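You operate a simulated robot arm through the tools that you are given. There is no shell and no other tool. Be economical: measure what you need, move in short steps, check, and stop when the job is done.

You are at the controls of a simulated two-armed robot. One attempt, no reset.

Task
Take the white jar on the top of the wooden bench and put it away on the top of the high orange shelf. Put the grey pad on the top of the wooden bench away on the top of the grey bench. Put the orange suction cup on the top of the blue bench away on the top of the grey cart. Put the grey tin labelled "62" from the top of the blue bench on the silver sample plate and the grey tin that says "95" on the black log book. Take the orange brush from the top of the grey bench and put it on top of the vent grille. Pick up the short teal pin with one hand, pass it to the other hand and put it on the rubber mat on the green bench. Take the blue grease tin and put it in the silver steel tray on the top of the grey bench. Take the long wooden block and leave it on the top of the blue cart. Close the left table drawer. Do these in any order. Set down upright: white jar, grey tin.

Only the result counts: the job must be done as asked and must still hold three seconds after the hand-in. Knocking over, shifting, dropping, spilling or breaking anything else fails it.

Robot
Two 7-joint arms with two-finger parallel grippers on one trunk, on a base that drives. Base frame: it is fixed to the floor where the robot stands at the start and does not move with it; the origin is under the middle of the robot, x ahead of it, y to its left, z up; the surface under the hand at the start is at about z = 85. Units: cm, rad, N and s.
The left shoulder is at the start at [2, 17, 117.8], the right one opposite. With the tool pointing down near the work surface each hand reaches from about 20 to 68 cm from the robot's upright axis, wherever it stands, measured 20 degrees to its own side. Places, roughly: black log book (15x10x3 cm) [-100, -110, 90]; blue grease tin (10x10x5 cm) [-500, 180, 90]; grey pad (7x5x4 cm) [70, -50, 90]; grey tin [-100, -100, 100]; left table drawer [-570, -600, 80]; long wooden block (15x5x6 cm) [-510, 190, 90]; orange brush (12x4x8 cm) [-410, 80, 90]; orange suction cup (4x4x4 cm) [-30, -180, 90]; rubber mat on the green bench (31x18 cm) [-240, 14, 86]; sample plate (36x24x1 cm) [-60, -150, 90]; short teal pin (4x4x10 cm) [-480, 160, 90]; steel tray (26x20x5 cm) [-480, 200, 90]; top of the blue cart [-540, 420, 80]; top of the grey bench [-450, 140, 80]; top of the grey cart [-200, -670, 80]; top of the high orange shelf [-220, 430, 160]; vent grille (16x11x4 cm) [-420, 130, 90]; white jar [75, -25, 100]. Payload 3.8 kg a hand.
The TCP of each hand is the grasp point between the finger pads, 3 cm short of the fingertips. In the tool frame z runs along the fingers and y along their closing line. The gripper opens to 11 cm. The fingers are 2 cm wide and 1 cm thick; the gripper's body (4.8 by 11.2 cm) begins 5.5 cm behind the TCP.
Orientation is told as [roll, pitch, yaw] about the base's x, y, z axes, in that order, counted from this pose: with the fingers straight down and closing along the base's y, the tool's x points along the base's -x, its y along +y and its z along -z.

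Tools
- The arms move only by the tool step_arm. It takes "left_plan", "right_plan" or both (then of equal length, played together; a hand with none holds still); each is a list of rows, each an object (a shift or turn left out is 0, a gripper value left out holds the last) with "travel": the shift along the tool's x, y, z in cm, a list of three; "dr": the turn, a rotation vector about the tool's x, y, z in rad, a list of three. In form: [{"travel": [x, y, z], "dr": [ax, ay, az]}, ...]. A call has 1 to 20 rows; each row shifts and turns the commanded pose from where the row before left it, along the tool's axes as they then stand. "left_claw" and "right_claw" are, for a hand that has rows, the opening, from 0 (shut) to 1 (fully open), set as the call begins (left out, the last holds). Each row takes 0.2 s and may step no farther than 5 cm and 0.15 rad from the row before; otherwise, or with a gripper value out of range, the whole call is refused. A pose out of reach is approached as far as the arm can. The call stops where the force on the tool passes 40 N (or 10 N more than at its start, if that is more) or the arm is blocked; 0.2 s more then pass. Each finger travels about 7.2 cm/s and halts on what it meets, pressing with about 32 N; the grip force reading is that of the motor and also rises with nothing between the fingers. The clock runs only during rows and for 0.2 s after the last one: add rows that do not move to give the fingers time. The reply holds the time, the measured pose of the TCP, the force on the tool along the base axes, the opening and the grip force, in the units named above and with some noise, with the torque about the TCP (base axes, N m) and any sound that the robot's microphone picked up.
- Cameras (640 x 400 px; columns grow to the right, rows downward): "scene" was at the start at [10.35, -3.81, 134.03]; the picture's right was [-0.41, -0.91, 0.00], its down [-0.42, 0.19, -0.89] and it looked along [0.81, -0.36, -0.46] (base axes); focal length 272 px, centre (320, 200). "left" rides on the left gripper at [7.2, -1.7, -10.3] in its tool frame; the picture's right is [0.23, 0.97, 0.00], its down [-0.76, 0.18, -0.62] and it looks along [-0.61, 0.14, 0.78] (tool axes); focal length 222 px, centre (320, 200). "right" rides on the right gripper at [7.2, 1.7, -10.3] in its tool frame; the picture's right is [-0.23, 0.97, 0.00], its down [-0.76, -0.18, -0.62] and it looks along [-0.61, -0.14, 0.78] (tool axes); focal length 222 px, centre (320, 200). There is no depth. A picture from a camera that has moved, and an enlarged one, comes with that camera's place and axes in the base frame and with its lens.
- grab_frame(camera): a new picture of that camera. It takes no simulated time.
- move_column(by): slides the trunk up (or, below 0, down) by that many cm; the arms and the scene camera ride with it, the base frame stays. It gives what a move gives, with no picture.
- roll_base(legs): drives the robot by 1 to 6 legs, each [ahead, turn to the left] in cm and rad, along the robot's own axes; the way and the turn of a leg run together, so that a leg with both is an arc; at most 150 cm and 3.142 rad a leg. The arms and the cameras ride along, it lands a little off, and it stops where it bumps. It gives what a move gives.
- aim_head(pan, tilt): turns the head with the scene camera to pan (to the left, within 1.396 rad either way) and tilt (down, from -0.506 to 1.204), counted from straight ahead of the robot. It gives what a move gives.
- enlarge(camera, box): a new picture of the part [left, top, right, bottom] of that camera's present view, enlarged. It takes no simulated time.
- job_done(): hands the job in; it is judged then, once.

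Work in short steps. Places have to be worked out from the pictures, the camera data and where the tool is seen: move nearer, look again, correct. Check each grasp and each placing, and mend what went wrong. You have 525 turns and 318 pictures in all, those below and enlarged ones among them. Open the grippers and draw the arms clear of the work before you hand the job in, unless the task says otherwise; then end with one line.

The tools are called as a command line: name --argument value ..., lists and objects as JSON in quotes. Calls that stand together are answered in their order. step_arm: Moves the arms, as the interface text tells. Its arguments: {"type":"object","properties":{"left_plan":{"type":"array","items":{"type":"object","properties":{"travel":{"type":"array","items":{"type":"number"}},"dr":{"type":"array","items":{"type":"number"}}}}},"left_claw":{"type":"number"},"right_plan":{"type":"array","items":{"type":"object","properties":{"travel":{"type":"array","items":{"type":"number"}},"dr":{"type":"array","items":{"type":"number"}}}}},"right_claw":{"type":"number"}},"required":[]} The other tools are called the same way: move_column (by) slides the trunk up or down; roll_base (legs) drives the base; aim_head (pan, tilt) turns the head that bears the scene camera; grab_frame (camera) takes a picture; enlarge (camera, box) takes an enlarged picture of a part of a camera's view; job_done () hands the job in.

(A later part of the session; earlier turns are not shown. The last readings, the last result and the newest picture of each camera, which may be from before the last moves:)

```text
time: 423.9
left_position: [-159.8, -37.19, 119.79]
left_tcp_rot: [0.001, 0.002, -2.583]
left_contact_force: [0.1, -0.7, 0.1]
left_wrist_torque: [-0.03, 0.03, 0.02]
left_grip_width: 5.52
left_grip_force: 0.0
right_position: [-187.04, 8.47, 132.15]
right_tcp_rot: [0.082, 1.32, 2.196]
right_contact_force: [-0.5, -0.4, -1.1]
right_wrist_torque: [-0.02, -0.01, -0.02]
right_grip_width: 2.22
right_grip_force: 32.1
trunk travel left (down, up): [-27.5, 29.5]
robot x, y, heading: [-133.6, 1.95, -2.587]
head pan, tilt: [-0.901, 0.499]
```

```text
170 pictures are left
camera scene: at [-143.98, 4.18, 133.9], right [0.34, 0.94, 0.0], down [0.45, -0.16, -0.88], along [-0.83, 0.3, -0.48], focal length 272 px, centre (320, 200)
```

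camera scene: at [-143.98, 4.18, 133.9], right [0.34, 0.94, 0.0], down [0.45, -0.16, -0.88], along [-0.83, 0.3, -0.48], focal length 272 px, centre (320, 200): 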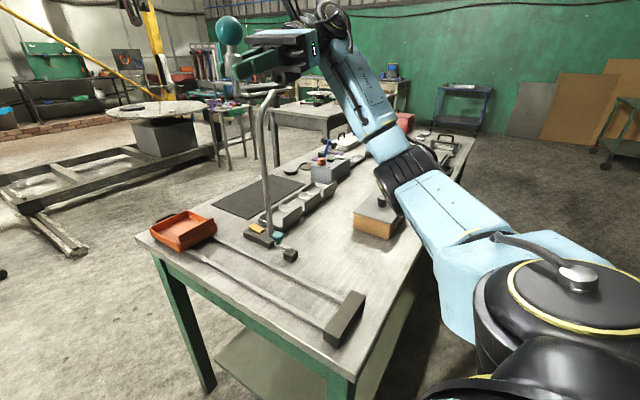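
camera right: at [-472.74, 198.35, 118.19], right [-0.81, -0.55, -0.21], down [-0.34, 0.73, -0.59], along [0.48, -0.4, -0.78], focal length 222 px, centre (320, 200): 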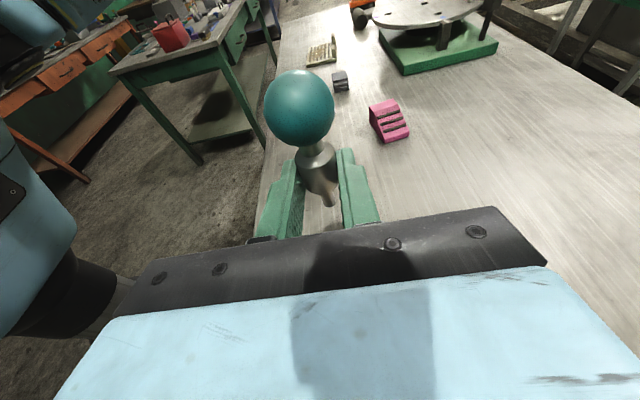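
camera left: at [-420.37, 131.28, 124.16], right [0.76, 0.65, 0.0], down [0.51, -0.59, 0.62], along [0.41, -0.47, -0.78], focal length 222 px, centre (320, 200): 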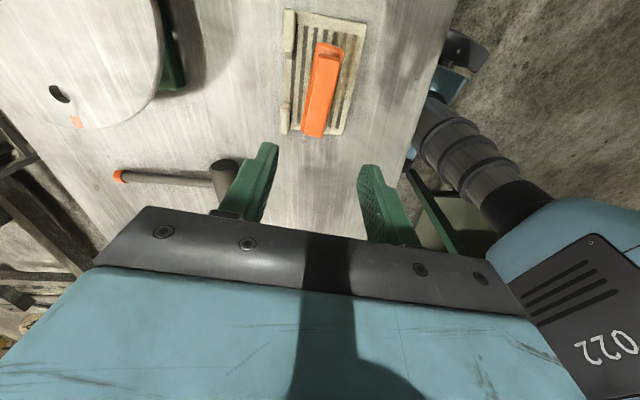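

The pole stand still stands. The mat lies near the bench's far long side, so I'll approach from there. First I bring the right hand back to a downward pose to narrow my profile.

step_arm --right_plan '[{"dr": [0, -0.15, 0]}, {"dr": [0, -0.15, 0]}, {"dr": [0, -0.15, 0]}, {"dr": [0, -0.15, 0]}, {"dr": [0, -0.15, 0]}, {"dr": [0, -0.15, 0]}, {"dr": [0, -0.15, 0]}, {"dr": [0, -0.15, 0]}, {"dr": [0, -0.12, 0]}, {"travel": [0, 0, 0]}]'

step_arm --right_plan '[{"dr": [0, 0, -0.15]}, {"dr": [0, 0, -0.15]}, {"dr": [0, 0, -0.15]}, {"dr": [0, 0, -0.15]}, {"dr": [0, 0, -0.15]}, {"dr": [0, 0, -0.15]}, {"dr": [0, 0, -0.15]}, {"dr": [0, 0, -0.15]}, {"dr": [0, 0, -0.15]}, {"dr": [0, 0, -0.15]}, {"dr": [0, 0, -0.05]}, {"travel": [0, 4, 0]}, {"travel": [0, 4, 0]}, {"travel": [0, 4, 0]}, {"travel": [0, 0, 0]}]'

grab_frame --camera "right"

```text
time: 426.1
left_position: [-159.8, -37.36, 119.77]
left_tcp_rot: [0.003, 0.003, -2.583]
left_contact_force: [0.7, -0.2, 0.5]
left_wrist_torque: [0.02, 0.0, 0.0]
left_grip_width: 5.49
left_grip_force: 0.0
right_position: [-187.13, 8.47, 132.08]
right_tcp_rot: [0.021, -0.001, 2.117]
right_contact_force: [1.2, 0.1, -0.9]
right_wrist_torque: [0.02, 0.0, -0.01]
right_grip_width: 2.22
right_grip_force: 32.1
trunk travel left (down, up): [-27.5, 29.5]
robot x, y, heading: [-133.77, 2.02, -2.58]
head pan, tilt: [-0.901, 0.499]
```

```text
time: 429.3
left_position: [-159.88, -37.28, 119.74]
left_tcp_rot: [0.001, 0.003, -2.582]
left_contact_force: [-0.4, -0.7, 0.2]
left_wrist_torque: [-0.01, 0.01, 0.01]
left_grip_width: 5.51
left_grip_force: 0.0
right_position: [-181.37, -1.8, 132.19]
right_tcp_rot: [0.003, -0.019, -2.616]
right_contact_force: [-0.3, 0.5, -0.9]
right_wrist_torque: [-0.03, 0.03, 0.0]
right_grip_width: 2.22
right_grip_force: 31.9
trunk travel left (down, up): [-27.5, 29.5]
robot x, y, heading: [-133.78, 2.66, -2.587]
head pan, tilt: [-0.901, 0.499]
```

```text
169 pictures are left
camera right: at [-174.21, 0.41, 142.27], right [0.29, -0.96, 0.01], down [-0.74, -0.22, 0.64], along [-0.61, -0.19, -0.77], focal length 222 px, centre (320, 200)
```

right: 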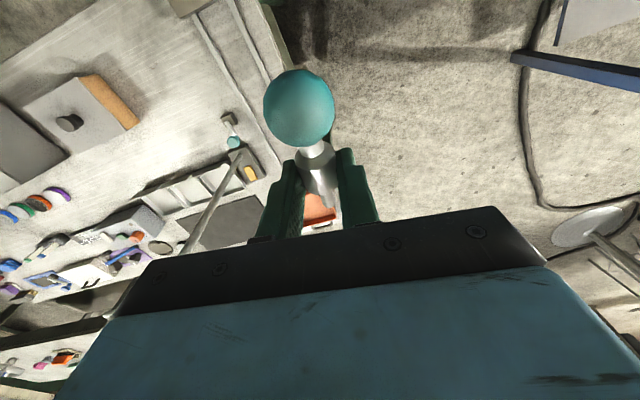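

Pin held horizontally now, ball toward me. I drive around: through the gap then along the far side of the green bench to face the mat.

roll_base --legs '[[0, 0.547], [50, 0], [0, -0.447], [75, 0]]'

aim_head --pan -1.0 --tilt 0.5

grab_frame --camera "scene"

```text
time: 438.7
left_position: [-238.17, -128.81, 119.72]
left_tcp_rot: [0.001, 0.001, -2.494]
left_contact_force: [-0.6, -0.1, 0.2]
left_wrist_torque: [-0.02, 0.0, 0.01]
left_grip_width: 5.52
left_grip_force: 0.1
right_position: [-262.9, -95.47, 132.02]
right_tcp_rot: [0.0, -0.019, -2.529]
right_contact_force: [0.0, 0.3, -0.5]
right_wrist_torque: [0.0, 0.04, -0.02]
right_grip_width: 2.22
right_grip_force: 31.9
trunk travel left (down, up): [-27.5, 29.5]
robot x, y, heading: [-215.35, -86.97, -2.491]
head pan, tilt: [-0.901, 0.499]
```

```text
time: 439.4
left_position: [-238.25, -128.76, 119.81]
left_tcp_rot: [0.0, 0.0, -2.495]
left_contact_force: [0.1, 0.4, -1.0]
left_wrist_torque: [0.03, 0.0, 0.02]
left_grip_width: 5.51
left_grip_force: 0.0
right_position: [-262.85, -95.4, 132.0]
right_tcp_rot: [0.001, -0.019, -2.528]
right_contact_force: [0.7, -0.2, -0.5]
right_wrist_torque: [0.0, 0.06, 0.0]
right_grip_width: 2.22
right_grip_force: 31.4
trunk travel left (down, up): [-27.5, 29.5]
robot x, y, heading: [-215.16, -86.79, -2.494]
head pan, tilt: [-1.0, 0.499]
```

```text
168 pictures are left
camera scene: at [-225.91, -85.21, 133.89], right [0.35, 0.94, 0.0], down [0.45, -0.17, -0.88], along [-0.82, 0.3, -0.48], focal length 272 px, centre (320, 200)
```

scene: 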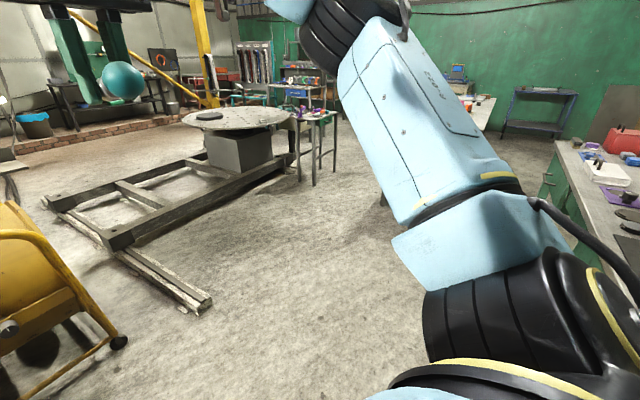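

Path to S is clear. Drive and face the bench.

roll_base --legs '[[0, -1.579], [105, 0], [0, -1.55]]'

aim_head --pan 0 --tilt 0.7

grab_frame --camera "scene"

grab_frame --camera "right"

```text
time: 452.4
left_position: [-250.11, 38.58, 119.68]
left_tcp_rot: [0.002, 0.001, 0.615]
left_contact_force: [-0.6, 0.8, -0.6]
left_wrist_torque: [-0.01, -0.02, -0.02]
left_grip_width: 5.48
left_grip_force: 0.0
right_position: [-226.6, 4.38, 132.14]
right_tcp_rot: [-0.001, -0.019, 0.578]
right_contact_force: [-0.3, 0.0, -1.3]
right_wrist_torque: [-0.01, -0.04, -0.01]
right_grip_width: 2.23
right_grip_force: 32.2
trunk travel left (down, up): [-27.5, 29.5]
robot x, y, heading: [-274.36, -2.55, 0.612]
head pan, tilt: [-1.0, 0.499]
```

```text
time: 453.7
left_position: [-250.17, 38.31, 119.71]
left_tcp_rot: [0.001, 0.002, 0.613]
left_contact_force: [0.0, 0.0, 0.5]
left_wrist_torque: [0.0, -0.02, -0.01]
left_grip_width: 5.51
left_grip_force: 0.0
right_position: [-226.66, 4.33, 132.06]
right_tcp_rot: [0.001, -0.021, 0.58]
right_contact_force: [-0.2, 0.1, -0.1]
right_wrist_torque: [0.01, -0.01, 0.01]
right_grip_width: 2.23
right_grip_force: 32.2
trunk travel left (down, up): [-27.5, 29.5]
robot x, y, heading: [-273.92, -2.45, 0.613]
head pan, tilt: [0.0, 0.7]
```

```text
167 pictures are left
camera scene: at [-265.43, 3.53, 132.12], right [0.57, -0.82, 0.0], down [-0.53, -0.37, -0.77], along [0.63, 0.44, -0.64], focal length 272 px, centre (320, 200)
```

scene: 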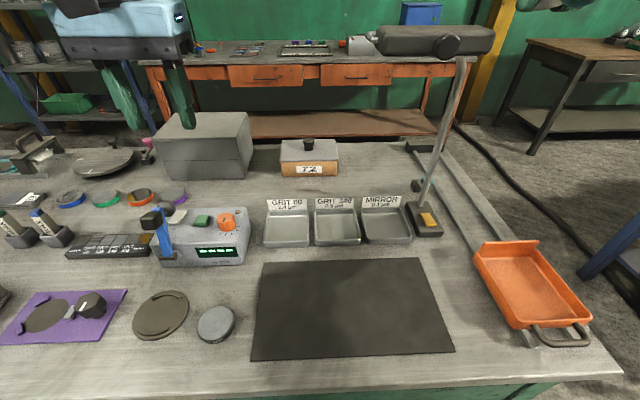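

```text
166 pictures are left
camera right: at [-233.79, 1.71, 142.27], right [-0.34, 0.94, 0.0], down [0.72, 0.26, 0.64], along [0.6, 0.22, -0.77], focal length 222 px, centre (320, 200)
```

right: 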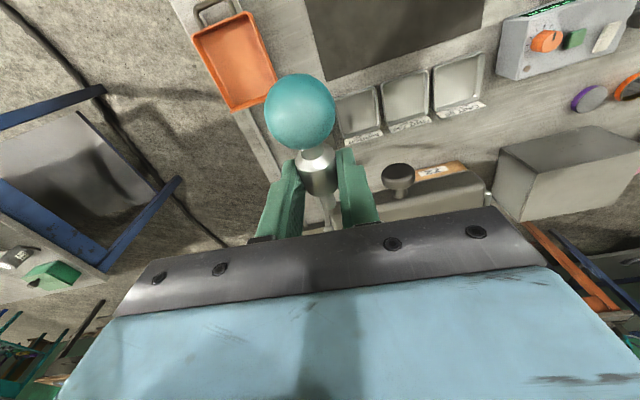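

Clear view of the mat (centre ≈(-241.7,14.6)) and the lamp well behind. I move the right hand over the mat centre with a slight tilt so the pin will lie down gently.

step_arm --right_plan '[{"dr": [0, -0.1, 0]}, {"travel": [1.7, 4.2, 0]}, {"travel": [1.7, 4.2, 0]}, {"travel": [1.7, 4.2, 0]}, {"travel": [1.7, 4.2, 0]}, {"travel": [0, 0, 4.5]}, {"travel": [0, 0, 4.5]}, {"travel": [0, 0, 4.5]}, {"travel": [0, 0, 4.5]}, {"travel": [0, 0, 4.5]}, {"travel": [0, 0, 4.5]}, {"travel": [0, 0, 4.5]}, {"travel": [0, 0, 0]}]'

grab_frame --camera "right"

grab_frame --camera "scene"

```text
time: 456.5
left_position: [-250.04, 38.44, 119.65]
left_tcp_rot: [0.001, 0.002, 0.614]
left_contact_force: [-0.1, 0.3, 0.8]
left_wrist_torque: [0.0, 0.04, -0.02]
left_grip_width: 5.5
left_grip_force: 0.0
right_position: [-238.08, 16.76, 100.19]
right_tcp_rot: [-0.002, -0.122, 0.579]
right_contact_force: [-1.2, 0.8, -0.1]
right_wrist_torque: [0.03, 0.01, -0.02]
right_grip_width: 2.23
right_grip_force: 32.2
trunk travel left (down, up): [-27.5, 29.5]
robot x, y, heading: [-273.87, -2.11, 0.612]
head pan, tilt: [0.0, 0.7]
```

```text
165 pictures are left
camera right: at [-246.08, 13.5, 109.52], right [-0.35, 0.94, 0.03], down [0.67, 0.22, 0.71], along [0.66, 0.26, -0.7], focal length 222 px, centre (320, 200)
```

right: 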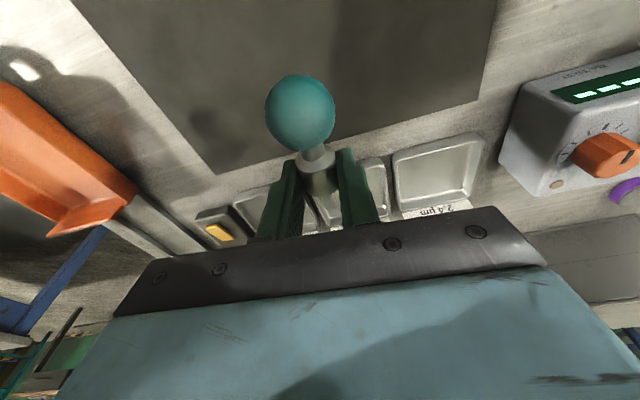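

```text
164 pictures are left
camera scene: at [-265.46, 3.54, 132.12], right [0.57, -0.82, 0.0], down [-0.53, -0.37, -0.77], along [0.63, 0.44, -0.64], focal length 272 px, centre (320, 200)
```

scene: 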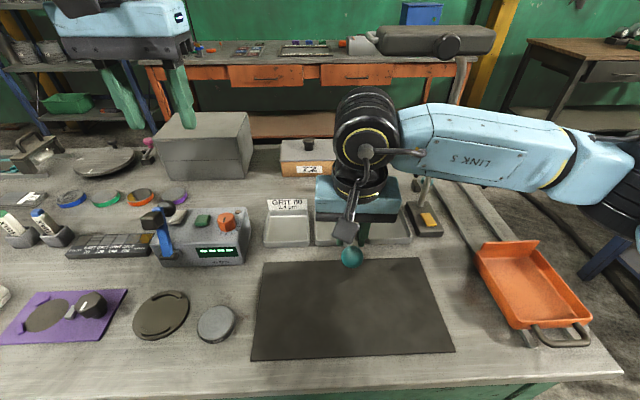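

Slightly too far forward; pull back 5.5 cm and descend to just above the mat.

step_arm --right_plan '[{"travel": [2.8, 0, 0]}, {"travel": [2.8, 0, 0]}, {"travel": [0, 0, 3]}, {"travel": [0, 0, 3]}, {"travel": [0, 0, 2]}, {"travel": [0, 0, 0]}]'

grab_frame --camera "right"

grab_frame --camera "scene"

```text
time: 457.9
left_position: [-250.07, 38.51, 119.61]
left_tcp_rot: [0.0, 0.003, 0.614]
left_contact_force: [1.1, -0.4, 0.9]
left_wrist_torque: [0.04, 0.0, -0.03]
left_grip_width: 5.51
left_grip_force: 0.0
right_position: [-242.18, 14.21, 91.28]
right_tcp_rot: [-0.001, -0.12, 0.579]
right_contact_force: [0.5, 0.2, 0.1]
right_wrist_torque: [-0.01, -0.01, -0.02]
right_grip_width: 2.21
right_grip_force: 31.7
trunk travel left (down, up): [-27.5, 29.5]
robot x, y, heading: [-273.76, -2.25, 0.613]
head pan, tilt: [0.0, 0.7]
```

```text
163 pictures are left
camera right: at [-250.09, 11.08, 100.66], right [-0.35, 0.94, 0.03], down [0.67, 0.22, 0.71], along [0.66, 0.26, -0.7], focal length 222 px, centre (320, 200)
```

right: 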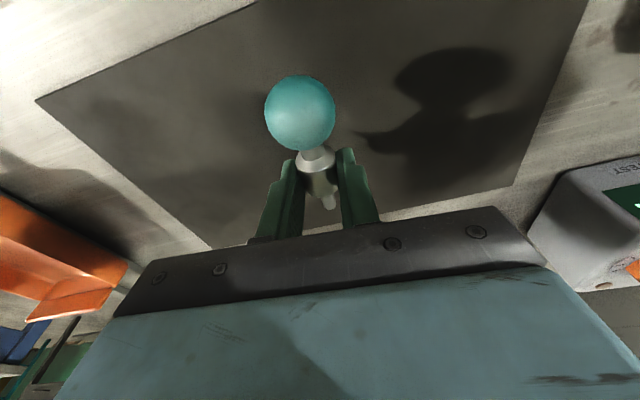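

```text
162 pictures are left
camera scene: at [-265.45, 3.54, 132.12], right [0.57, -0.82, 0.0], down [-0.53, -0.37, -0.77], along [0.63, 0.44, -0.64], focal length 272 px, centre (320, 200)
```

scene: 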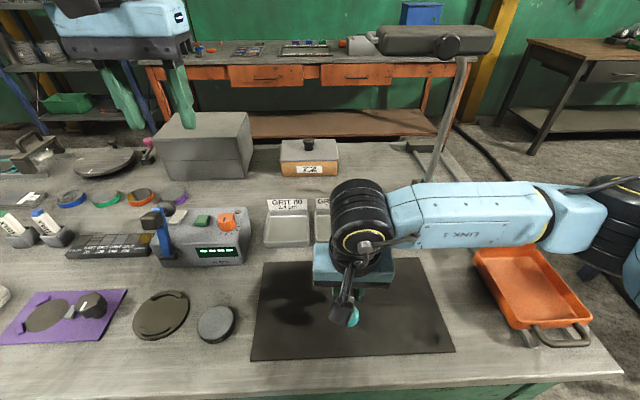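

Over the mat. Lower gently to contact.

step_arm --right_plan '[{"travel": [0, 0, 0.6]}, {"travel": [0, 0, 0.6]}, {"travel": [0, 0, 0.5]}, {"travel": [0, 0, 0.4]}, {"travel": [0, 0, 0]}]'

```text
time: 459.1
left_position: [-250.03, 38.45, 119.79]
left_tcp_rot: [0.003, 0.001, 0.615]
left_contact_force: [-0.1, 0.9, 0.6]
left_wrist_torque: [0.0, 0.01, 0.0]
left_grip_width: 5.48
left_grip_force: 0.1
right_position: [-241.91, 14.44, 89.19]
right_tcp_rot: [0.0, -0.118, 0.579]
right_contact_force: [0.9, 1.1, -0.6]
right_wrist_torque: [0.02, 0.0, -0.01]
right_grip_width: 2.2
right_grip_force: 32.0
trunk travel left (down, up): [-27.5, 29.5]
robot x, y, heading: [-274.12, -2.34, 0.605]
head pan, tilt: [0.0, 0.7]
```

step_arm --right_plan '[{"travel": [0, 0, 0.3]}, {"travel": [0, 0, 0.3]}, {"travel": [0, 0, 0]}]'

grab_frame --camera "right"

```text
time: 459.9
left_position: [-250.13, 38.44, 119.76]
left_tcp_rot: [0.003, 0.001, 0.615]
left_contact_force: [-1.3, 0.2, -0.3]
left_wrist_torque: [0.0, -0.02, 0.01]
left_grip_width: 5.52
left_grip_force: 0.0
right_position: [-241.95, 14.4, 88.64]
right_tcp_rot: [0.0, -0.121, 0.578]
right_contact_force: [-0.1, 0.5, 0.2]
right_wrist_torque: [0.01, -0.01, -0.01]
right_grip_width: 2.21
right_grip_force: 31.4
trunk travel left (down, up): [-27.5, 29.5]
robot x, y, heading: [-274.06, -2.33, 0.615]
head pan, tilt: [0.0, 0.7]
```

```text
161 pictures are left
camera right: at [-249.94, 11.25, 98.07], right [-0.35, 0.94, 0.03], down [0.67, 0.23, 0.71], along [0.66, 0.26, -0.7], focal length 222 px, centre (320, 200)
```

right: 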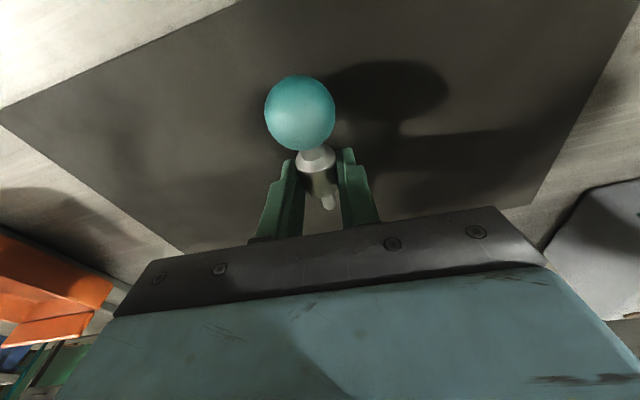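

step_arm --right_plan '[{"travel": [0, 0, 0.2]}, {"travel": [0, 0, 0.2]}, {"travel": [0, 0, 0]}]'

```text
time: 460.7
left_position: [-250.23, 38.43, 119.86]
left_tcp_rot: [0.002, 0.001, 0.615]
left_contact_force: [0.3, 0.7, 0.3]
left_wrist_torque: [-0.02, -0.02, 0.04]
left_grip_width: 5.48
left_grip_force: 0.0
right_position: [-241.84, 14.39, 88.56]
right_tcp_rot: [0.002, -0.123, 0.58]
right_contact_force: [-0.4, -5.0, 22.1]
right_wrist_torque: [-0.39, 0.05, -0.15]
right_grip_width: 2.24
right_grip_force: 32.1
trunk travel left (down, up): [-27.5, 29.5]
robot x, y, heading: [-273.96, -2.65, 0.611]
head pan, tilt: [0.0, 0.7]
```

Touching the mat. Relieve slightly and open a little.

step_arm --right_plan '[{"travel": [0, 0, -0.15]}, {"travel": [0, 0, 0]}]'

step_arm --right_plan '[{"travel": [0, 0, 0]}, {"travel": [0, 0, 0]}, {"travel": [0, 0, 0]}]' --right_claw 0.45

grab_frame --camera "right"

```text
time: 461.3
left_position: [-250.24, 38.41, 119.79]
left_tcp_rot: [0.002, 0.001, 0.615]
left_contact_force: [-0.3, 0.8, 0.6]
left_wrist_torque: [0.02, 0.01, -0.01]
left_grip_width: 5.49
left_grip_force: 0.0
right_position: [-241.93, 14.47, 88.37]
right_tcp_rot: [-0.001, -0.121, 0.58]
right_contact_force: [1.7, -0.2, 13.9]
right_wrist_torque: [-0.11, 0.02, 0.09]
right_grip_width: 2.21
right_grip_force: 32.0
trunk travel left (down, up): [-27.5, 29.5]
robot x, y, heading: [-273.89, -2.59, 0.611]
head pan, tilt: [0.0, 0.7]
```

```text
time: 462.1
left_position: [-250.12, 38.59, 119.73]
left_tcp_rot: [0.002, 0.0, 0.615]
left_contact_force: [0.3, 0.8, 0.0]
left_wrist_torque: [0.01, 0.03, 0.01]
left_grip_width: 5.52
left_grip_force: 0.0
right_position: [-241.87, 14.56, 88.5]
right_tcp_rot: [-0.001, -0.12, 0.581]
right_contact_force: [-5.8, 6.0, 10.0]
right_wrist_torque: [-0.04, 0.11, -0.08]
right_grip_width: 4.51
right_grip_force: 0.1
trunk travel left (down, up): [-27.5, 29.5]
robot x, y, heading: [-273.97, -2.39, 0.615]
head pan, tilt: [0.0, 0.7]
```

```text
160 pictures are left
camera right: at [-249.97, 11.31, 97.89], right [-0.35, 0.94, 0.03], down [0.67, 0.23, 0.71], along [0.66, 0.26, -0.7], focal length 222 px, centre (320, 200)
```

right: 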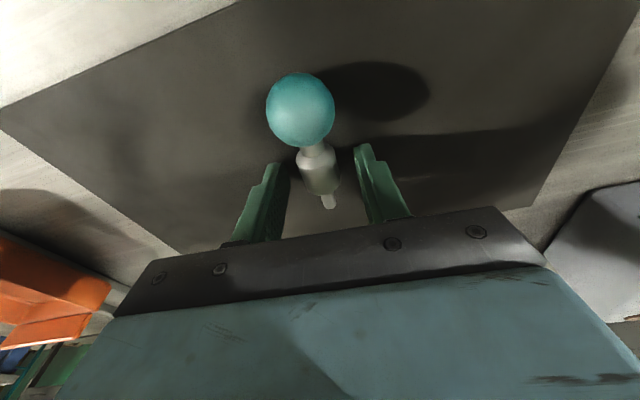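

Pin rests on the mat. Raise the hand straight up and verify.

step_arm --right_plan '[{"travel": [0, 0, -0.5]}, {"travel": [0, 0, -1]}, {"travel": [0, 0, -3]}, {"travel": [0, 0, -4]}, {"travel": [0, 0, -4]}, {"travel": [0, 0, -4]}, {"travel": [0, 0, -4]}, {"travel": [0, 0, -4]}, {"travel": [0, 0, -4]}, {"travel": [2, 0, -3], "dr": [0, 0.12, 0]}, {"travel": [0, -4.5, 0]}, {"travel": [0, -4.5, 0]}, {"travel": [0, -4.5, 0]}, {"travel": [0, 0, 0]}]'

grab_frame --camera "scene"

```text
time: 465.1
left_position: [-250.19, 38.63, 119.77]
left_tcp_rot: [0.002, 0.002, 0.616]
left_contact_force: [-0.1, 0.8, 0.2]
left_wrist_torque: [0.03, 0.03, -0.02]
left_grip_width: 5.47
left_grip_force: 0.1
right_position: [-239.3, 0.23, 119.17]
right_tcp_rot: [-0.001, 0.002, 0.583]
right_contact_force: [0.0, 0.4, -0.7]
right_wrist_torque: [-0.02, -0.02, 0.0]
right_grip_width: 4.96
right_grip_force: 0.1
trunk travel left (down, up): [-27.5, 29.5]
robot x, y, heading: [-274.14, -2.34, 0.619]
head pan, tilt: [0.0, 0.7]
```

```text
159 pictures are left
camera scene: at [-265.48, 3.65, 132.11], right [0.57, -0.82, 0.0], down [-0.53, -0.37, -0.76], along [0.63, 0.44, -0.64], focal length 272 px, centre (320, 200)
```

scene: 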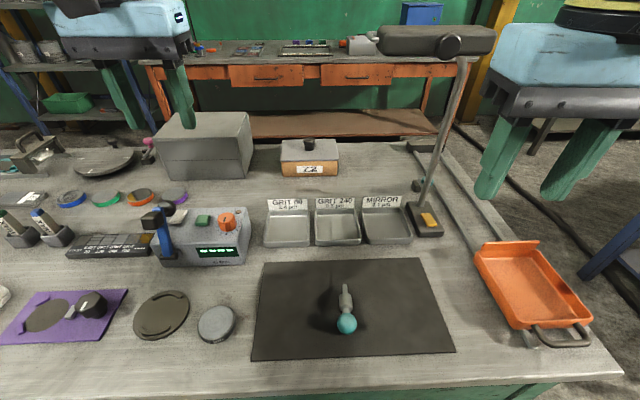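

Pin placed on the mat. Next the suction cup: I drive back around to the near side of the blue bench opposite the cup.

roll_base --legs '[[0, -1.582], [104, 0], [0, 1.624], [74.5, 0]]'

roll_base --legs '[[0, 0.144], [66, 0]]'

```text
time: 467.2
left_position: [-232.91, 21.21, 119.96]
left_tcp_rot: [0.021, 0.02, 0.091]
left_contact_force: [-3.6, 4.1, 1.6]
left_wrist_torque: [-0.28, -0.47, 0.14]
left_grip_width: 5.48
left_grip_force: 0.2
right_position: [-242.87, -18.24, 119.2]
right_tcp_rot: [-0.001, 0.004, 0.036]
right_contact_force: [0.0, -0.8, 0.0]
right_wrist_torque: [0.04, 0.03, 0.01]
right_grip_width: 4.92
right_grip_force: 0.1
trunk travel left (down, up): [-27.5, 29.5]
robot x, y, heading: [-274.2, -2.56, 0.068]
head pan, tilt: [0.0, 0.7]
stopped in leg 1: the force on the tool passed its limit at 120 N (the readings are from after the stop); the commanded pose is now the measured one
```

```text
time: 469.1
left_position: [-230.43, 28.07, 119.71]
left_tcp_rot: [0.02, 0.023, 0.241]
left_contact_force: [-0.9, -0.3, -0.6]
left_wrist_torque: [0.03, -0.04, 0.0]
left_grip_width: 5.49
left_grip_force: 0.1
right_position: [-234.53, -12.3, 119.13]
right_tcp_rot: [0.002, 0.002, 0.188]
right_contact_force: [0.8, -0.2, 0.2]
right_wrist_torque: [0.0, -0.01, 0.01]
right_grip_width: 4.95
right_grip_force: 0.0
trunk travel left (down, up): [-27.5, 29.5]
robot x, y, heading: [-267.41, -1.48, 0.223]
head pan, tilt: [0.0, 0.7]
stopped in leg 2: the robot was blocked; the commanded pose is now the measured one
```

The left hand struck something (likely the lamp). I must look at what happened.

grab_frame --camera "scene"

aim_head --pan 0.5 --tilt 0.4

grab_frame --camera "scene"

grab_frame --camera "left"

```text
158 pictures are left
camera scene: at [-257.46, 0.78, 132.12], right [0.22, -0.98, 0.0], down [-0.63, -0.14, -0.77], along [0.75, 0.17, -0.64], focal length 272 px, centre (320, 200)
```

scene: 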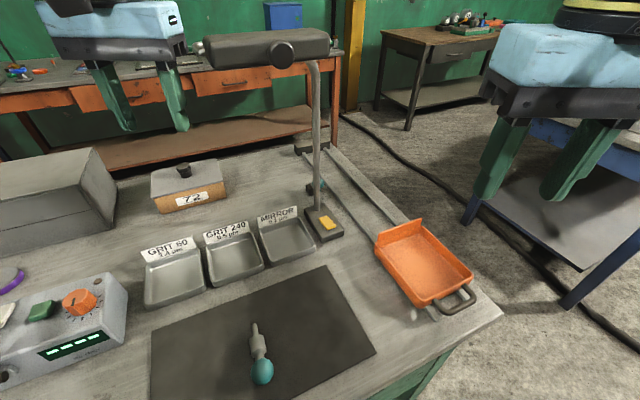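

```text
time: 470.0
left_position: [-230.45, 27.96, 119.67]
left_tcp_rot: [0.019, 0.024, 0.24]
left_contact_force: [-0.5, -0.8, -0.2]
left_wrist_torque: [0.02, 0.0, 0.0]
left_grip_width: 5.47
left_grip_force: 0.0
right_position: [-234.52, -12.28, 119.29]
right_tcp_rot: [-0.001, 0.001, 0.188]
right_contact_force: [-0.8, 0.2, -0.3]
right_wrist_torque: [-0.03, 0.0, -0.01]
right_grip_width: 4.96
right_grip_force: 0.0
trunk travel left (down, up): [-27.5, 29.5]
robot x, y, heading: [-267.63, -1.73, 0.225]
head pan, tilt: [0.499, 0.4]
```

```text
157 pictures are left
camera scene: at [-258.76, 5.07, 134.8], right [0.66, -0.75, 0.0], down [-0.29, -0.26, -0.92], along [0.69, 0.61, -0.39], focal length 272 px, centre (320, 200)
```

scene: 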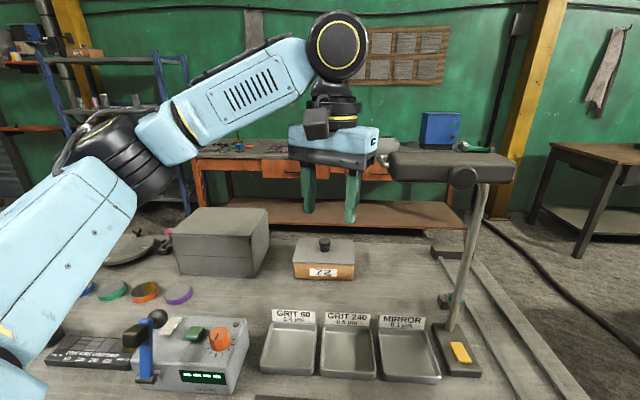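

```text
156 pictures are left
camera left: at [-236.81, 24.62, 130.13], right [-0.45, 0.89, 0.02], down [0.71, 0.34, 0.61], along [0.53, 0.29, -0.79], focal length 222 px, centre (320, 200)
```

left: 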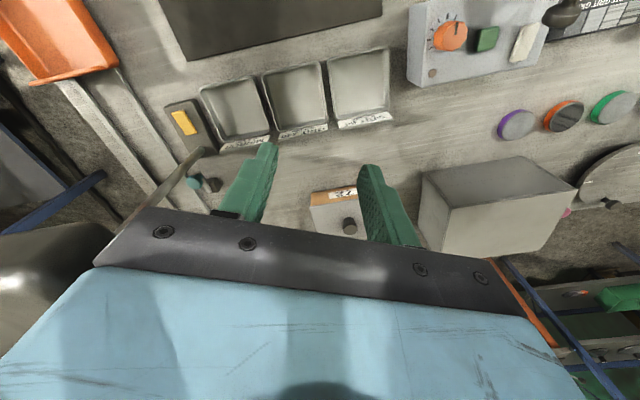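

The lamp stands unmoved (base still at (-211,10)). I reverse 30 cm to clear it before turning.

roll_base --legs '[[-30, 0]]'

aim_head --pan 0 --tilt 0.55

grab_frame --camera "scene"

```text
time: 472.1
left_position: [-258.98, 21.5, 119.71]
left_tcp_rot: [0.02, 0.022, 0.237]
left_contact_force: [0.2, -0.8, -0.5]
left_wrist_torque: [0.02, -0.01, -0.01]
left_grip_width: 5.48
left_grip_force: 0.1
right_position: [-263.0, -18.9, 119.12]
right_tcp_rot: [-0.001, 0.002, 0.185]
right_contact_force: [0.1, 1.4, -0.2]
right_wrist_torque: [-0.01, -0.03, -0.01]
right_grip_width: 4.94
right_grip_force: 0.2
trunk travel left (down, up): [-27.5, 29.5]
robot x, y, heading: [-296.11, -7.98, 0.219]
head pan, tilt: [0.499, 0.4]
```

```text
time: 473.0
left_position: [-258.98, 21.61, 119.64]
left_tcp_rot: [0.019, 0.025, 0.239]
left_contact_force: [-0.3, 1.1, 0.4]
left_wrist_torque: [0.02, 0.02, 0.02]
left_grip_width: 5.51
left_grip_force: 0.0
right_position: [-263.01, -18.77, 119.13]
right_tcp_rot: [0.001, 0.002, 0.185]
right_contact_force: [-1.0, 0.1, 0.5]
right_wrist_torque: [0.02, 0.01, -0.02]
right_grip_width: 4.93
right_grip_force: 0.0
trunk travel left (down, up): [-27.5, 29.5]
robot x, y, heading: [-296.06, -7.82, 0.218]
head pan, tilt: [0.0, 0.55]
```

```text
155 pictures are left
camera scene: at [-285.44, -5.49, 133.43], right [0.22, -0.98, 0.0], down [-0.51, -0.11, -0.85], along [0.83, 0.19, -0.52], focal length 272 px, centre (320, 200)
```

scene: 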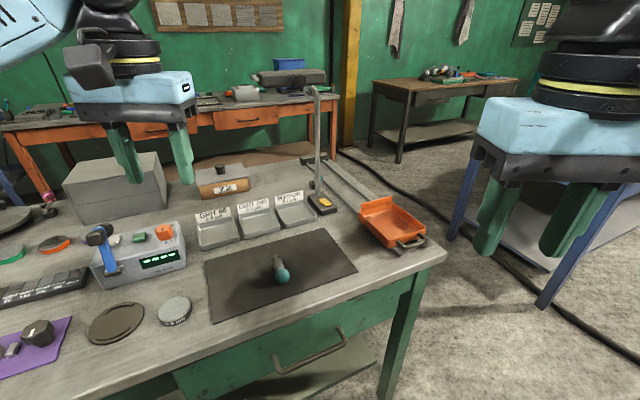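

All intact. Now drive around via the gap with more margin.

roll_base --legs '[[0, -0.983], [110, 0], [0, 1.421], [78, 0], [0, 0.086], [61, 0]]'

```text
time: 492.0
left_position: [-92.97, 46.43, 119.57]
left_tcp_rot: [0.019, 0.025, 0.756]
left_contact_force: [-0.2, -0.4, -0.2]
left_wrist_torque: [-0.01, 0.02, 0.02]
left_grip_width: 5.5
left_grip_force: 0.1
right_position: [-76.51, 9.36, 119.18]
right_tcp_rot: [-0.002, 0.003, 0.706]
right_contact_force: [-0.3, 0.2, 0.1]
right_wrist_torque: [-0.01, 0.01, -0.01]
right_grip_width: 4.95
right_grip_force: 0.1
trunk travel left (down, up): [-27.5, 29.5]
robot x, y, heading: [-110.56, 2.71, 0.742]
head pan, tilt: [0.0, 0.55]
```

Good. Continue to the blue bench's near side by the cup.

roll_base --legs '[[0, -1.393], [83, 0], [83, 0], [0, -1.676]]'

aim_head --pan 0 --tilt 0.6

grab_frame --camera "scene"

```text
time: 507.9
left_position: [7.6, -143.71, 119.75]
left_tcp_rot: [0.018, 0.024, -2.3]
left_contact_force: [0.1, -0.1, 0.2]
left_wrist_torque: [0.02, -0.02, 0.02]
left_grip_width: 5.5
left_grip_force: 0.0
right_position: [-12.07, -108.19, 119.1]
right_tcp_rot: [-0.002, 0.003, -2.351]
right_contact_force: [-0.3, 0.5, -0.8]
right_wrist_torque: [0.02, -0.02, -0.01]
right_grip_width: 4.92
right_grip_force: 0.1
trunk travel left (down, up): [-27.5, 29.5]
robot x, y, heading: [21.41, -98.18, -2.32]
head pan, tilt: [0.0, 0.55]
```

```text
time: 508.5
left_position: [7.59, -143.71, 119.52]
left_tcp_rot: [0.018, 0.024, -2.299]
left_contact_force: [0.1, -0.1, 0.2]
left_wrist_torque: [0.0, -0.02, -0.02]
left_grip_width: 5.49
left_grip_force: 0.1
right_position: [-12.01, -108.32, 119.24]
right_tcp_rot: [0.0, 0.003, -2.35]
right_contact_force: [-0.2, -0.5, -0.4]
right_wrist_torque: [-0.02, 0.02, 0.02]
right_grip_width: 4.96
right_grip_force: 0.1
trunk travel left (down, up): [-27.5, 29.5]
robot x, y, heading: [21.54, -98.2, -2.312]
head pan, tilt: [0.0, 0.6]
```

```text
154 pictures are left
camera scene: at [14.01, -106.5, 132.98], right [-0.74, 0.68, 0.0], down [0.38, 0.42, -0.83], along [-0.56, -0.61, -0.56], focal length 272 px, centre (320, 200)
```

scene: 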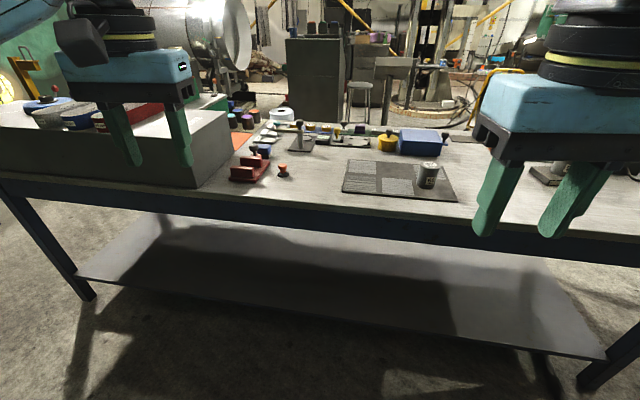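

I see the orange cup by the red block. Zoom in.

enlarge --camera "scene" --box '[210, 130, 330, 200]'

```text
5.33 times, centred on (270, 165) of scene
camera zoom: at [14.01, -106.5, 132.98], right [-0.74, 0.68, 0.0], down [0.38, 0.42, -0.83], along [-0.56, -0.61, -0.56], focal length 1449 px, centre (587, 387)
```

zoom: 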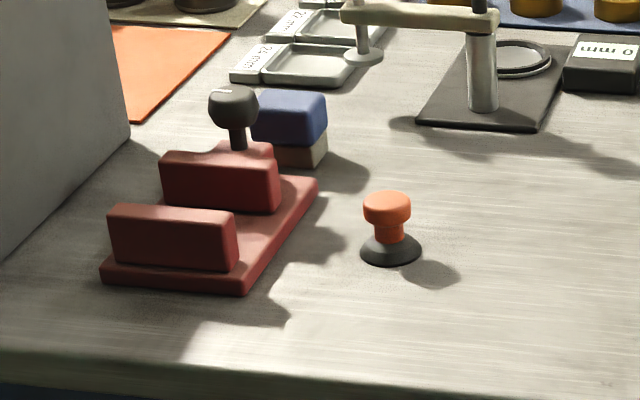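

The cup: knob Ø3.2 at z≈88.7, at (-34.9,-179.7). I'll use the right hand; shift the robot ~17 cm left while moving in.

roll_base --legs '[[0, 0.52], [33, 0], [0, -0.53]]'

grab_frame --camera "scene"

```text
time: 513.7
left_position: [-0.58, -175.79, 119.66]
left_tcp_rot: [0.02, 0.026, -2.311]
left_contact_force: [-0.3, -0.5, 0.6]
left_wrist_torque: [0.01, -0.01, 0.01]
left_grip_width: 5.49
left_grip_force: 0.0
right_position: [-19.65, -140.27, 119.11]
right_tcp_rot: [0.001, 0.004, -2.364]
right_contact_force: [-0.7, -0.7, 0.2]
right_wrist_torque: [0.01, 0.0, 0.02]
right_grip_width: 4.95
right_grip_force: 0.1
trunk travel left (down, up): [-27.5, 29.5]
robot x, y, heading: [13.72, -130.63, -2.329]
head pan, tilt: [0.0, 0.6]
```

```text
152 pictures are left
camera scene: at [6.35, -138.79, 132.98], right [-0.73, 0.69, 0.0], down [0.39, 0.41, -0.82], along [-0.57, -0.6, -0.57], focal length 272 px, centre (320, 200)
```

scene: 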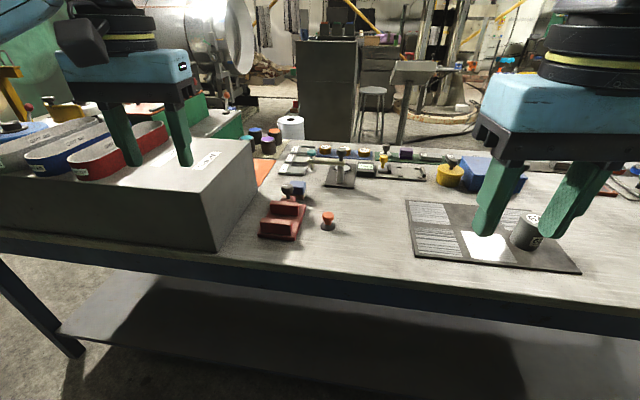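

Right hand: pitch forward 0.6 rad and go to a pre-grasp point 8 cm short of the knob.

step_arm --right_plan '[{"dr": [0, -0.15, 0]}, {"dr": [0, -0.15, 0]}, {"dr": [0, -0.15, 0]}, {"dr": [0, -0.15, 0]}, {"travel": [-1.4, 1.7, 3.7]}, {"travel": [-1.4, 1.7, 3.7]}, {"travel": [-1.4, 1.7, 3.7]}, {"travel": [-1.4, 1.7, 3.7]}, {"travel": [-1.4, 1.7, 3.7]}, {"travel": [-1.4, 1.7, 3.7]}, {"travel": [-1.4, 1.7, 3.7]}, {"travel": [-1.4, 1.7, 3.7]}, {"travel": [-1.4, 1.7, 3.7]}, {"travel": [-1.4, 1.7, 3.7]}, {"travel": [0, 0, 0]}]' --right_claw 0.5

grab_frame --camera "right"

grab_frame --camera "scene"

```text
time: 516.9
left_position: [-0.55, -175.94, 119.65]
left_tcp_rot: [0.019, 0.024, -2.311]
left_contact_force: [-0.4, 0.4, -0.4]
left_wrist_torque: [0.02, 0.01, -0.01]
left_grip_width: 5.52
left_grip_force: 0.2
right_position: [-30.69, -175.1, 96.47]
right_tcp_rot: [0.001, -0.598, -2.364]
right_contact_force: [0.4, 0.0, 0.9]
right_wrist_torque: [0.02, 0.02, -0.02]
right_grip_width: 5.49
right_grip_force: 0.0
trunk travel left (down, up): [-27.5, 29.5]
robot x, y, heading: [14.08, -131.03, -2.331]
head pan, tilt: [0.0, 0.6]
```

```text
151 pictures are left
camera right: at [-21.2, -168.08, 100.96], right [0.55, -0.83, 0.13], down [-0.32, -0.07, 0.94], along [-0.77, -0.56, -0.31], focal length 222 px, centre (320, 200)
```

right: 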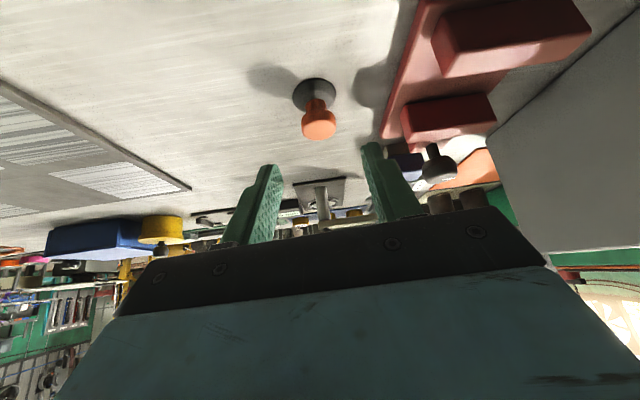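

```text
150 pictures are left
camera scene: at [6.38, -138.75, 132.99], right [-0.73, 0.69, 0.0], down [0.39, 0.41, -0.83], along [-0.57, -0.6, -0.56], focal length 272 px, centre (320, 200)
```

scene: 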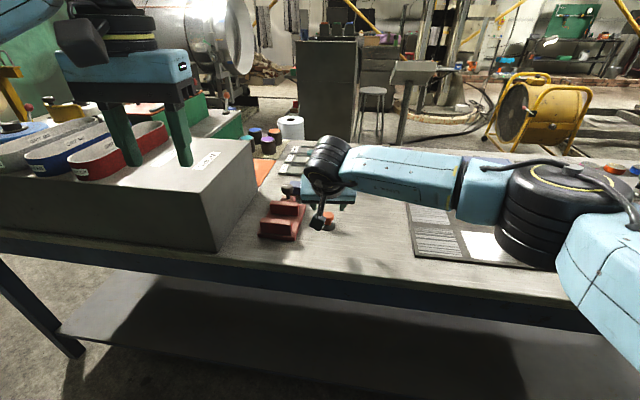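

Knob on the approach line (9.2 cm ahead). Advance 8 cm and check.

step_arm --right_plan '[{"travel": [0.3, 0, 2.7]}, {"travel": [0, 0, 2.7]}, {"travel": [0, 0, 2.4]}, {"travel": [0, 0, 0]}]'

grab_frame --camera "right"

```text
time: 517.9
left_position: [-0.48, -175.94, 119.61]
left_tcp_rot: [0.018, 0.026, -2.313]
left_contact_force: [-0.7, -0.2, -0.4]
left_wrist_torque: [0.0, 0.03, -0.01]
left_grip_width: 5.49
left_grip_force: 0.1
right_position: [-33.69, -178.03, 89.75]
right_tcp_rot: [0.002, -0.597, -2.364]
right_contact_force: [0.3, -0.1, -0.2]
right_wrist_torque: [-0.03, -0.04, -0.01]
right_grip_width: 5.49
right_grip_force: 0.1
trunk travel left (down, up): [-27.5, 29.5]
robot x, y, heading: [13.92, -130.89, -2.328]
head pan, tilt: [0.0, 0.6]
```

```text
149 pictures are left
camera right: at [-24.24, -170.95, 94.26], right [0.55, -0.83, 0.13], down [-0.32, -0.07, 0.94], along [-0.77, -0.56, -0.31], focal length 222 px, centre (320, 200)
```

right: 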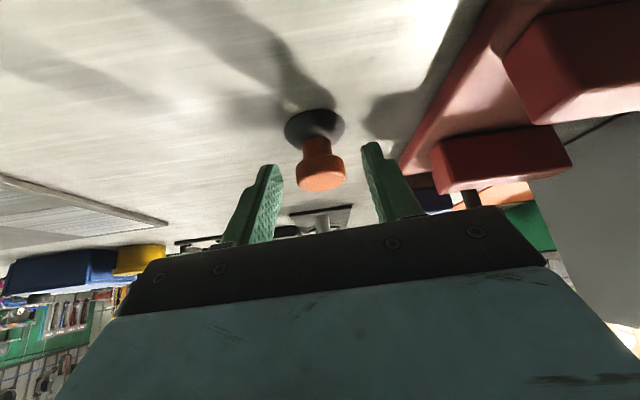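

Knob is 1.4 cm beyond the TCP between the fingers. Close and lift.

step_arm --right_plan '[{"travel": [0, 0, 0]}, {"travel": [0, 0, 0]}, {"travel": [0, 0, 0]}, {"travel": [0, 0, 0]}]' --right_claw 0

step_arm --right_plan '[{"travel": [-0.6, 0, -0.8]}, {"travel": [-1.2, 0, -1.6]}, {"travel": [0, 0, -4]}, {"travel": [0, 0, -4]}, {"travel": [0, 0, -4]}, {"travel": [0, 0, -4]}, {"travel": [0, 0, -4]}, {"travel": [0, 0, 0]}]'

grab_frame --camera "right"

```text
time: 518.9
left_position: [-0.57, -175.95, 119.54]
left_tcp_rot: [0.017, 0.025, -2.314]
left_contact_force: [0.4, 0.2, 1.8]
left_wrist_torque: [0.0, 0.0, -0.03]
left_grip_width: 5.51
left_grip_force: 0.1
right_position: [-33.69, -178.15, 89.72]
right_tcp_rot: [0.0, -0.598, -2.365]
right_contact_force: [-0.1, -0.5, -0.2]
right_wrist_torque: [0.0, 0.03, 0.03]
right_grip_width: 3.03
right_grip_force: 31.7
trunk travel left (down, up): [-27.5, 29.5]
robot x, y, heading: [13.77, -130.88, -2.326]
head pan, tilt: [0.0, 0.6]
```

```text
time: 520.7
left_position: [-0.52, -175.88, 119.62]
left_tcp_rot: [0.017, 0.024, -2.312]
left_contact_force: [0.1, 0.2, 0.2]
left_wrist_torque: [0.02, 0.0, -0.01]
left_grip_width: 5.47
left_grip_force: 0.1
right_position: [-25.94, -169.94, 109.39]
right_tcp_rot: [0.0, -0.594, -2.366]
right_contact_force: [-0.2, 0.4, -0.2]
right_wrist_torque: [0.05, -0.03, 0.0]
right_grip_width: 3.04
right_grip_force: 31.8
trunk travel left (down, up): [-27.5, 29.5]
robot x, y, heading: [14.42, -130.65, -2.333]
head pan, tilt: [0.0, 0.6]
```

```text
148 pictures are left
camera right: at [-16.43, -163.01, 113.83], right [0.55, -0.83, 0.13], down [-0.32, -0.07, 0.94], along [-0.77, -0.56, -0.31], focal length 222 px, centre (320, 200)
```

right: 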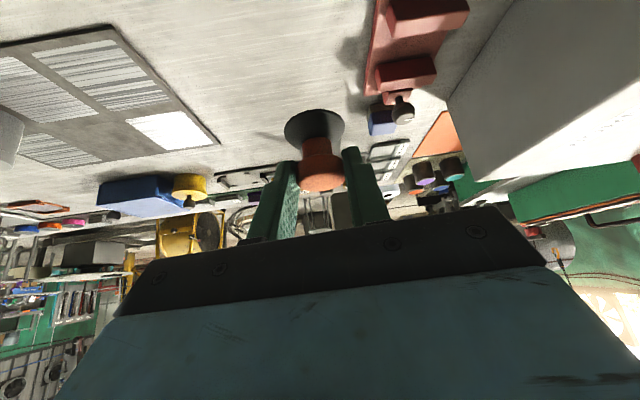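

Cup held. Retract the hand, back away and look for the route to the grey cart in the south.

step_arm --right_plan '[{"travel": [2.2, 0, -3.9]}, {"travel": [2.2, 0, -3.9]}, {"travel": [2.2, 0, -3.9]}, {"travel": [0, 0, 0]}]'

roll_base --legs '[[-25, 0], [0, 1.0]]'

aim_head --pan 0 --tilt 0.25

grab_frame --camera "scene"

```text
time: 521.7
left_position: [-0.7, -175.93, 119.59]
left_tcp_rot: [0.018, 0.025, -2.313]
left_contact_force: [-1.3, 0.5, 0.3]
left_wrist_torque: [0.01, -0.02, 0.0]
left_grip_width: 5.49
left_grip_force: 0.1
right_position: [-17.58, -161.55, 115.36]
right_tcp_rot: [0.0, -0.597, -2.365]
right_contact_force: [0.8, -1.1, -0.7]
right_wrist_torque: [0.01, -0.03, -0.02]
right_grip_width: 3.03
right_grip_force: 32.1
trunk travel left (down, up): [-27.5, 29.5]
robot x, y, heading: [13.98, -130.62, -2.329]
head pan, tilt: [0.0, 0.6]
```

```text
time: 526.1
left_position: [61.71, -149.0, 119.62]
left_tcp_rot: [0.018, 0.025, -1.299]
left_contact_force: [0.2, 0.1, 0.4]
left_wrist_torque: [0.02, -0.02, 0.01]
left_grip_width: 5.49
left_grip_force: 0.1
right_position: [40.43, -155.68, 115.41]
right_tcp_rot: [0.0, -0.598, -1.349]
right_contact_force: [0.4, 0.0, -0.4]
right_wrist_torque: [0.0, 0.0, -0.01]
right_grip_width: 3.07
right_grip_force: 32.1
trunk travel left (down, up): [-27.5, 29.5]
robot x, y, heading: [30.89, -112.74, -1.316]
head pan, tilt: [0.0, 0.6]
```

```text
time: 526.9
left_position: [61.71, -148.91, 119.6]
left_tcp_rot: [0.017, 0.025, -1.296]
left_contact_force: [0.0, -0.4, 0.3]
left_wrist_torque: [0.05, 0.0, 0.02]
left_grip_width: 5.5
left_grip_force: 0.0
right_position: [40.51, -155.79, 115.34]
right_tcp_rot: [0.0, -0.596, -1.349]
right_contact_force: [0.7, -0.1, -0.6]
right_wrist_torque: [-0.02, -0.01, 0.02]
right_grip_width: 3.05
right_grip_force: 31.7
trunk travel left (down, up): [-27.5, 29.5]
robot x, y, heading: [30.96, -112.63, -1.311]
head pan, tilt: [0.0, 0.25]
```

```text
147 pictures are left
camera scene: at [33.88, -123.92, 136.19], right [-0.97, -0.25, 0.0], down [-0.06, 0.24, -0.97], along [0.25, -0.94, -0.25], focal length 272 px, centre (320, 200)
```

scene: 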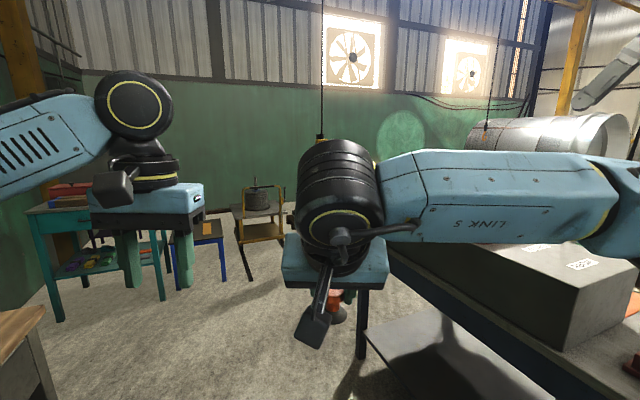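

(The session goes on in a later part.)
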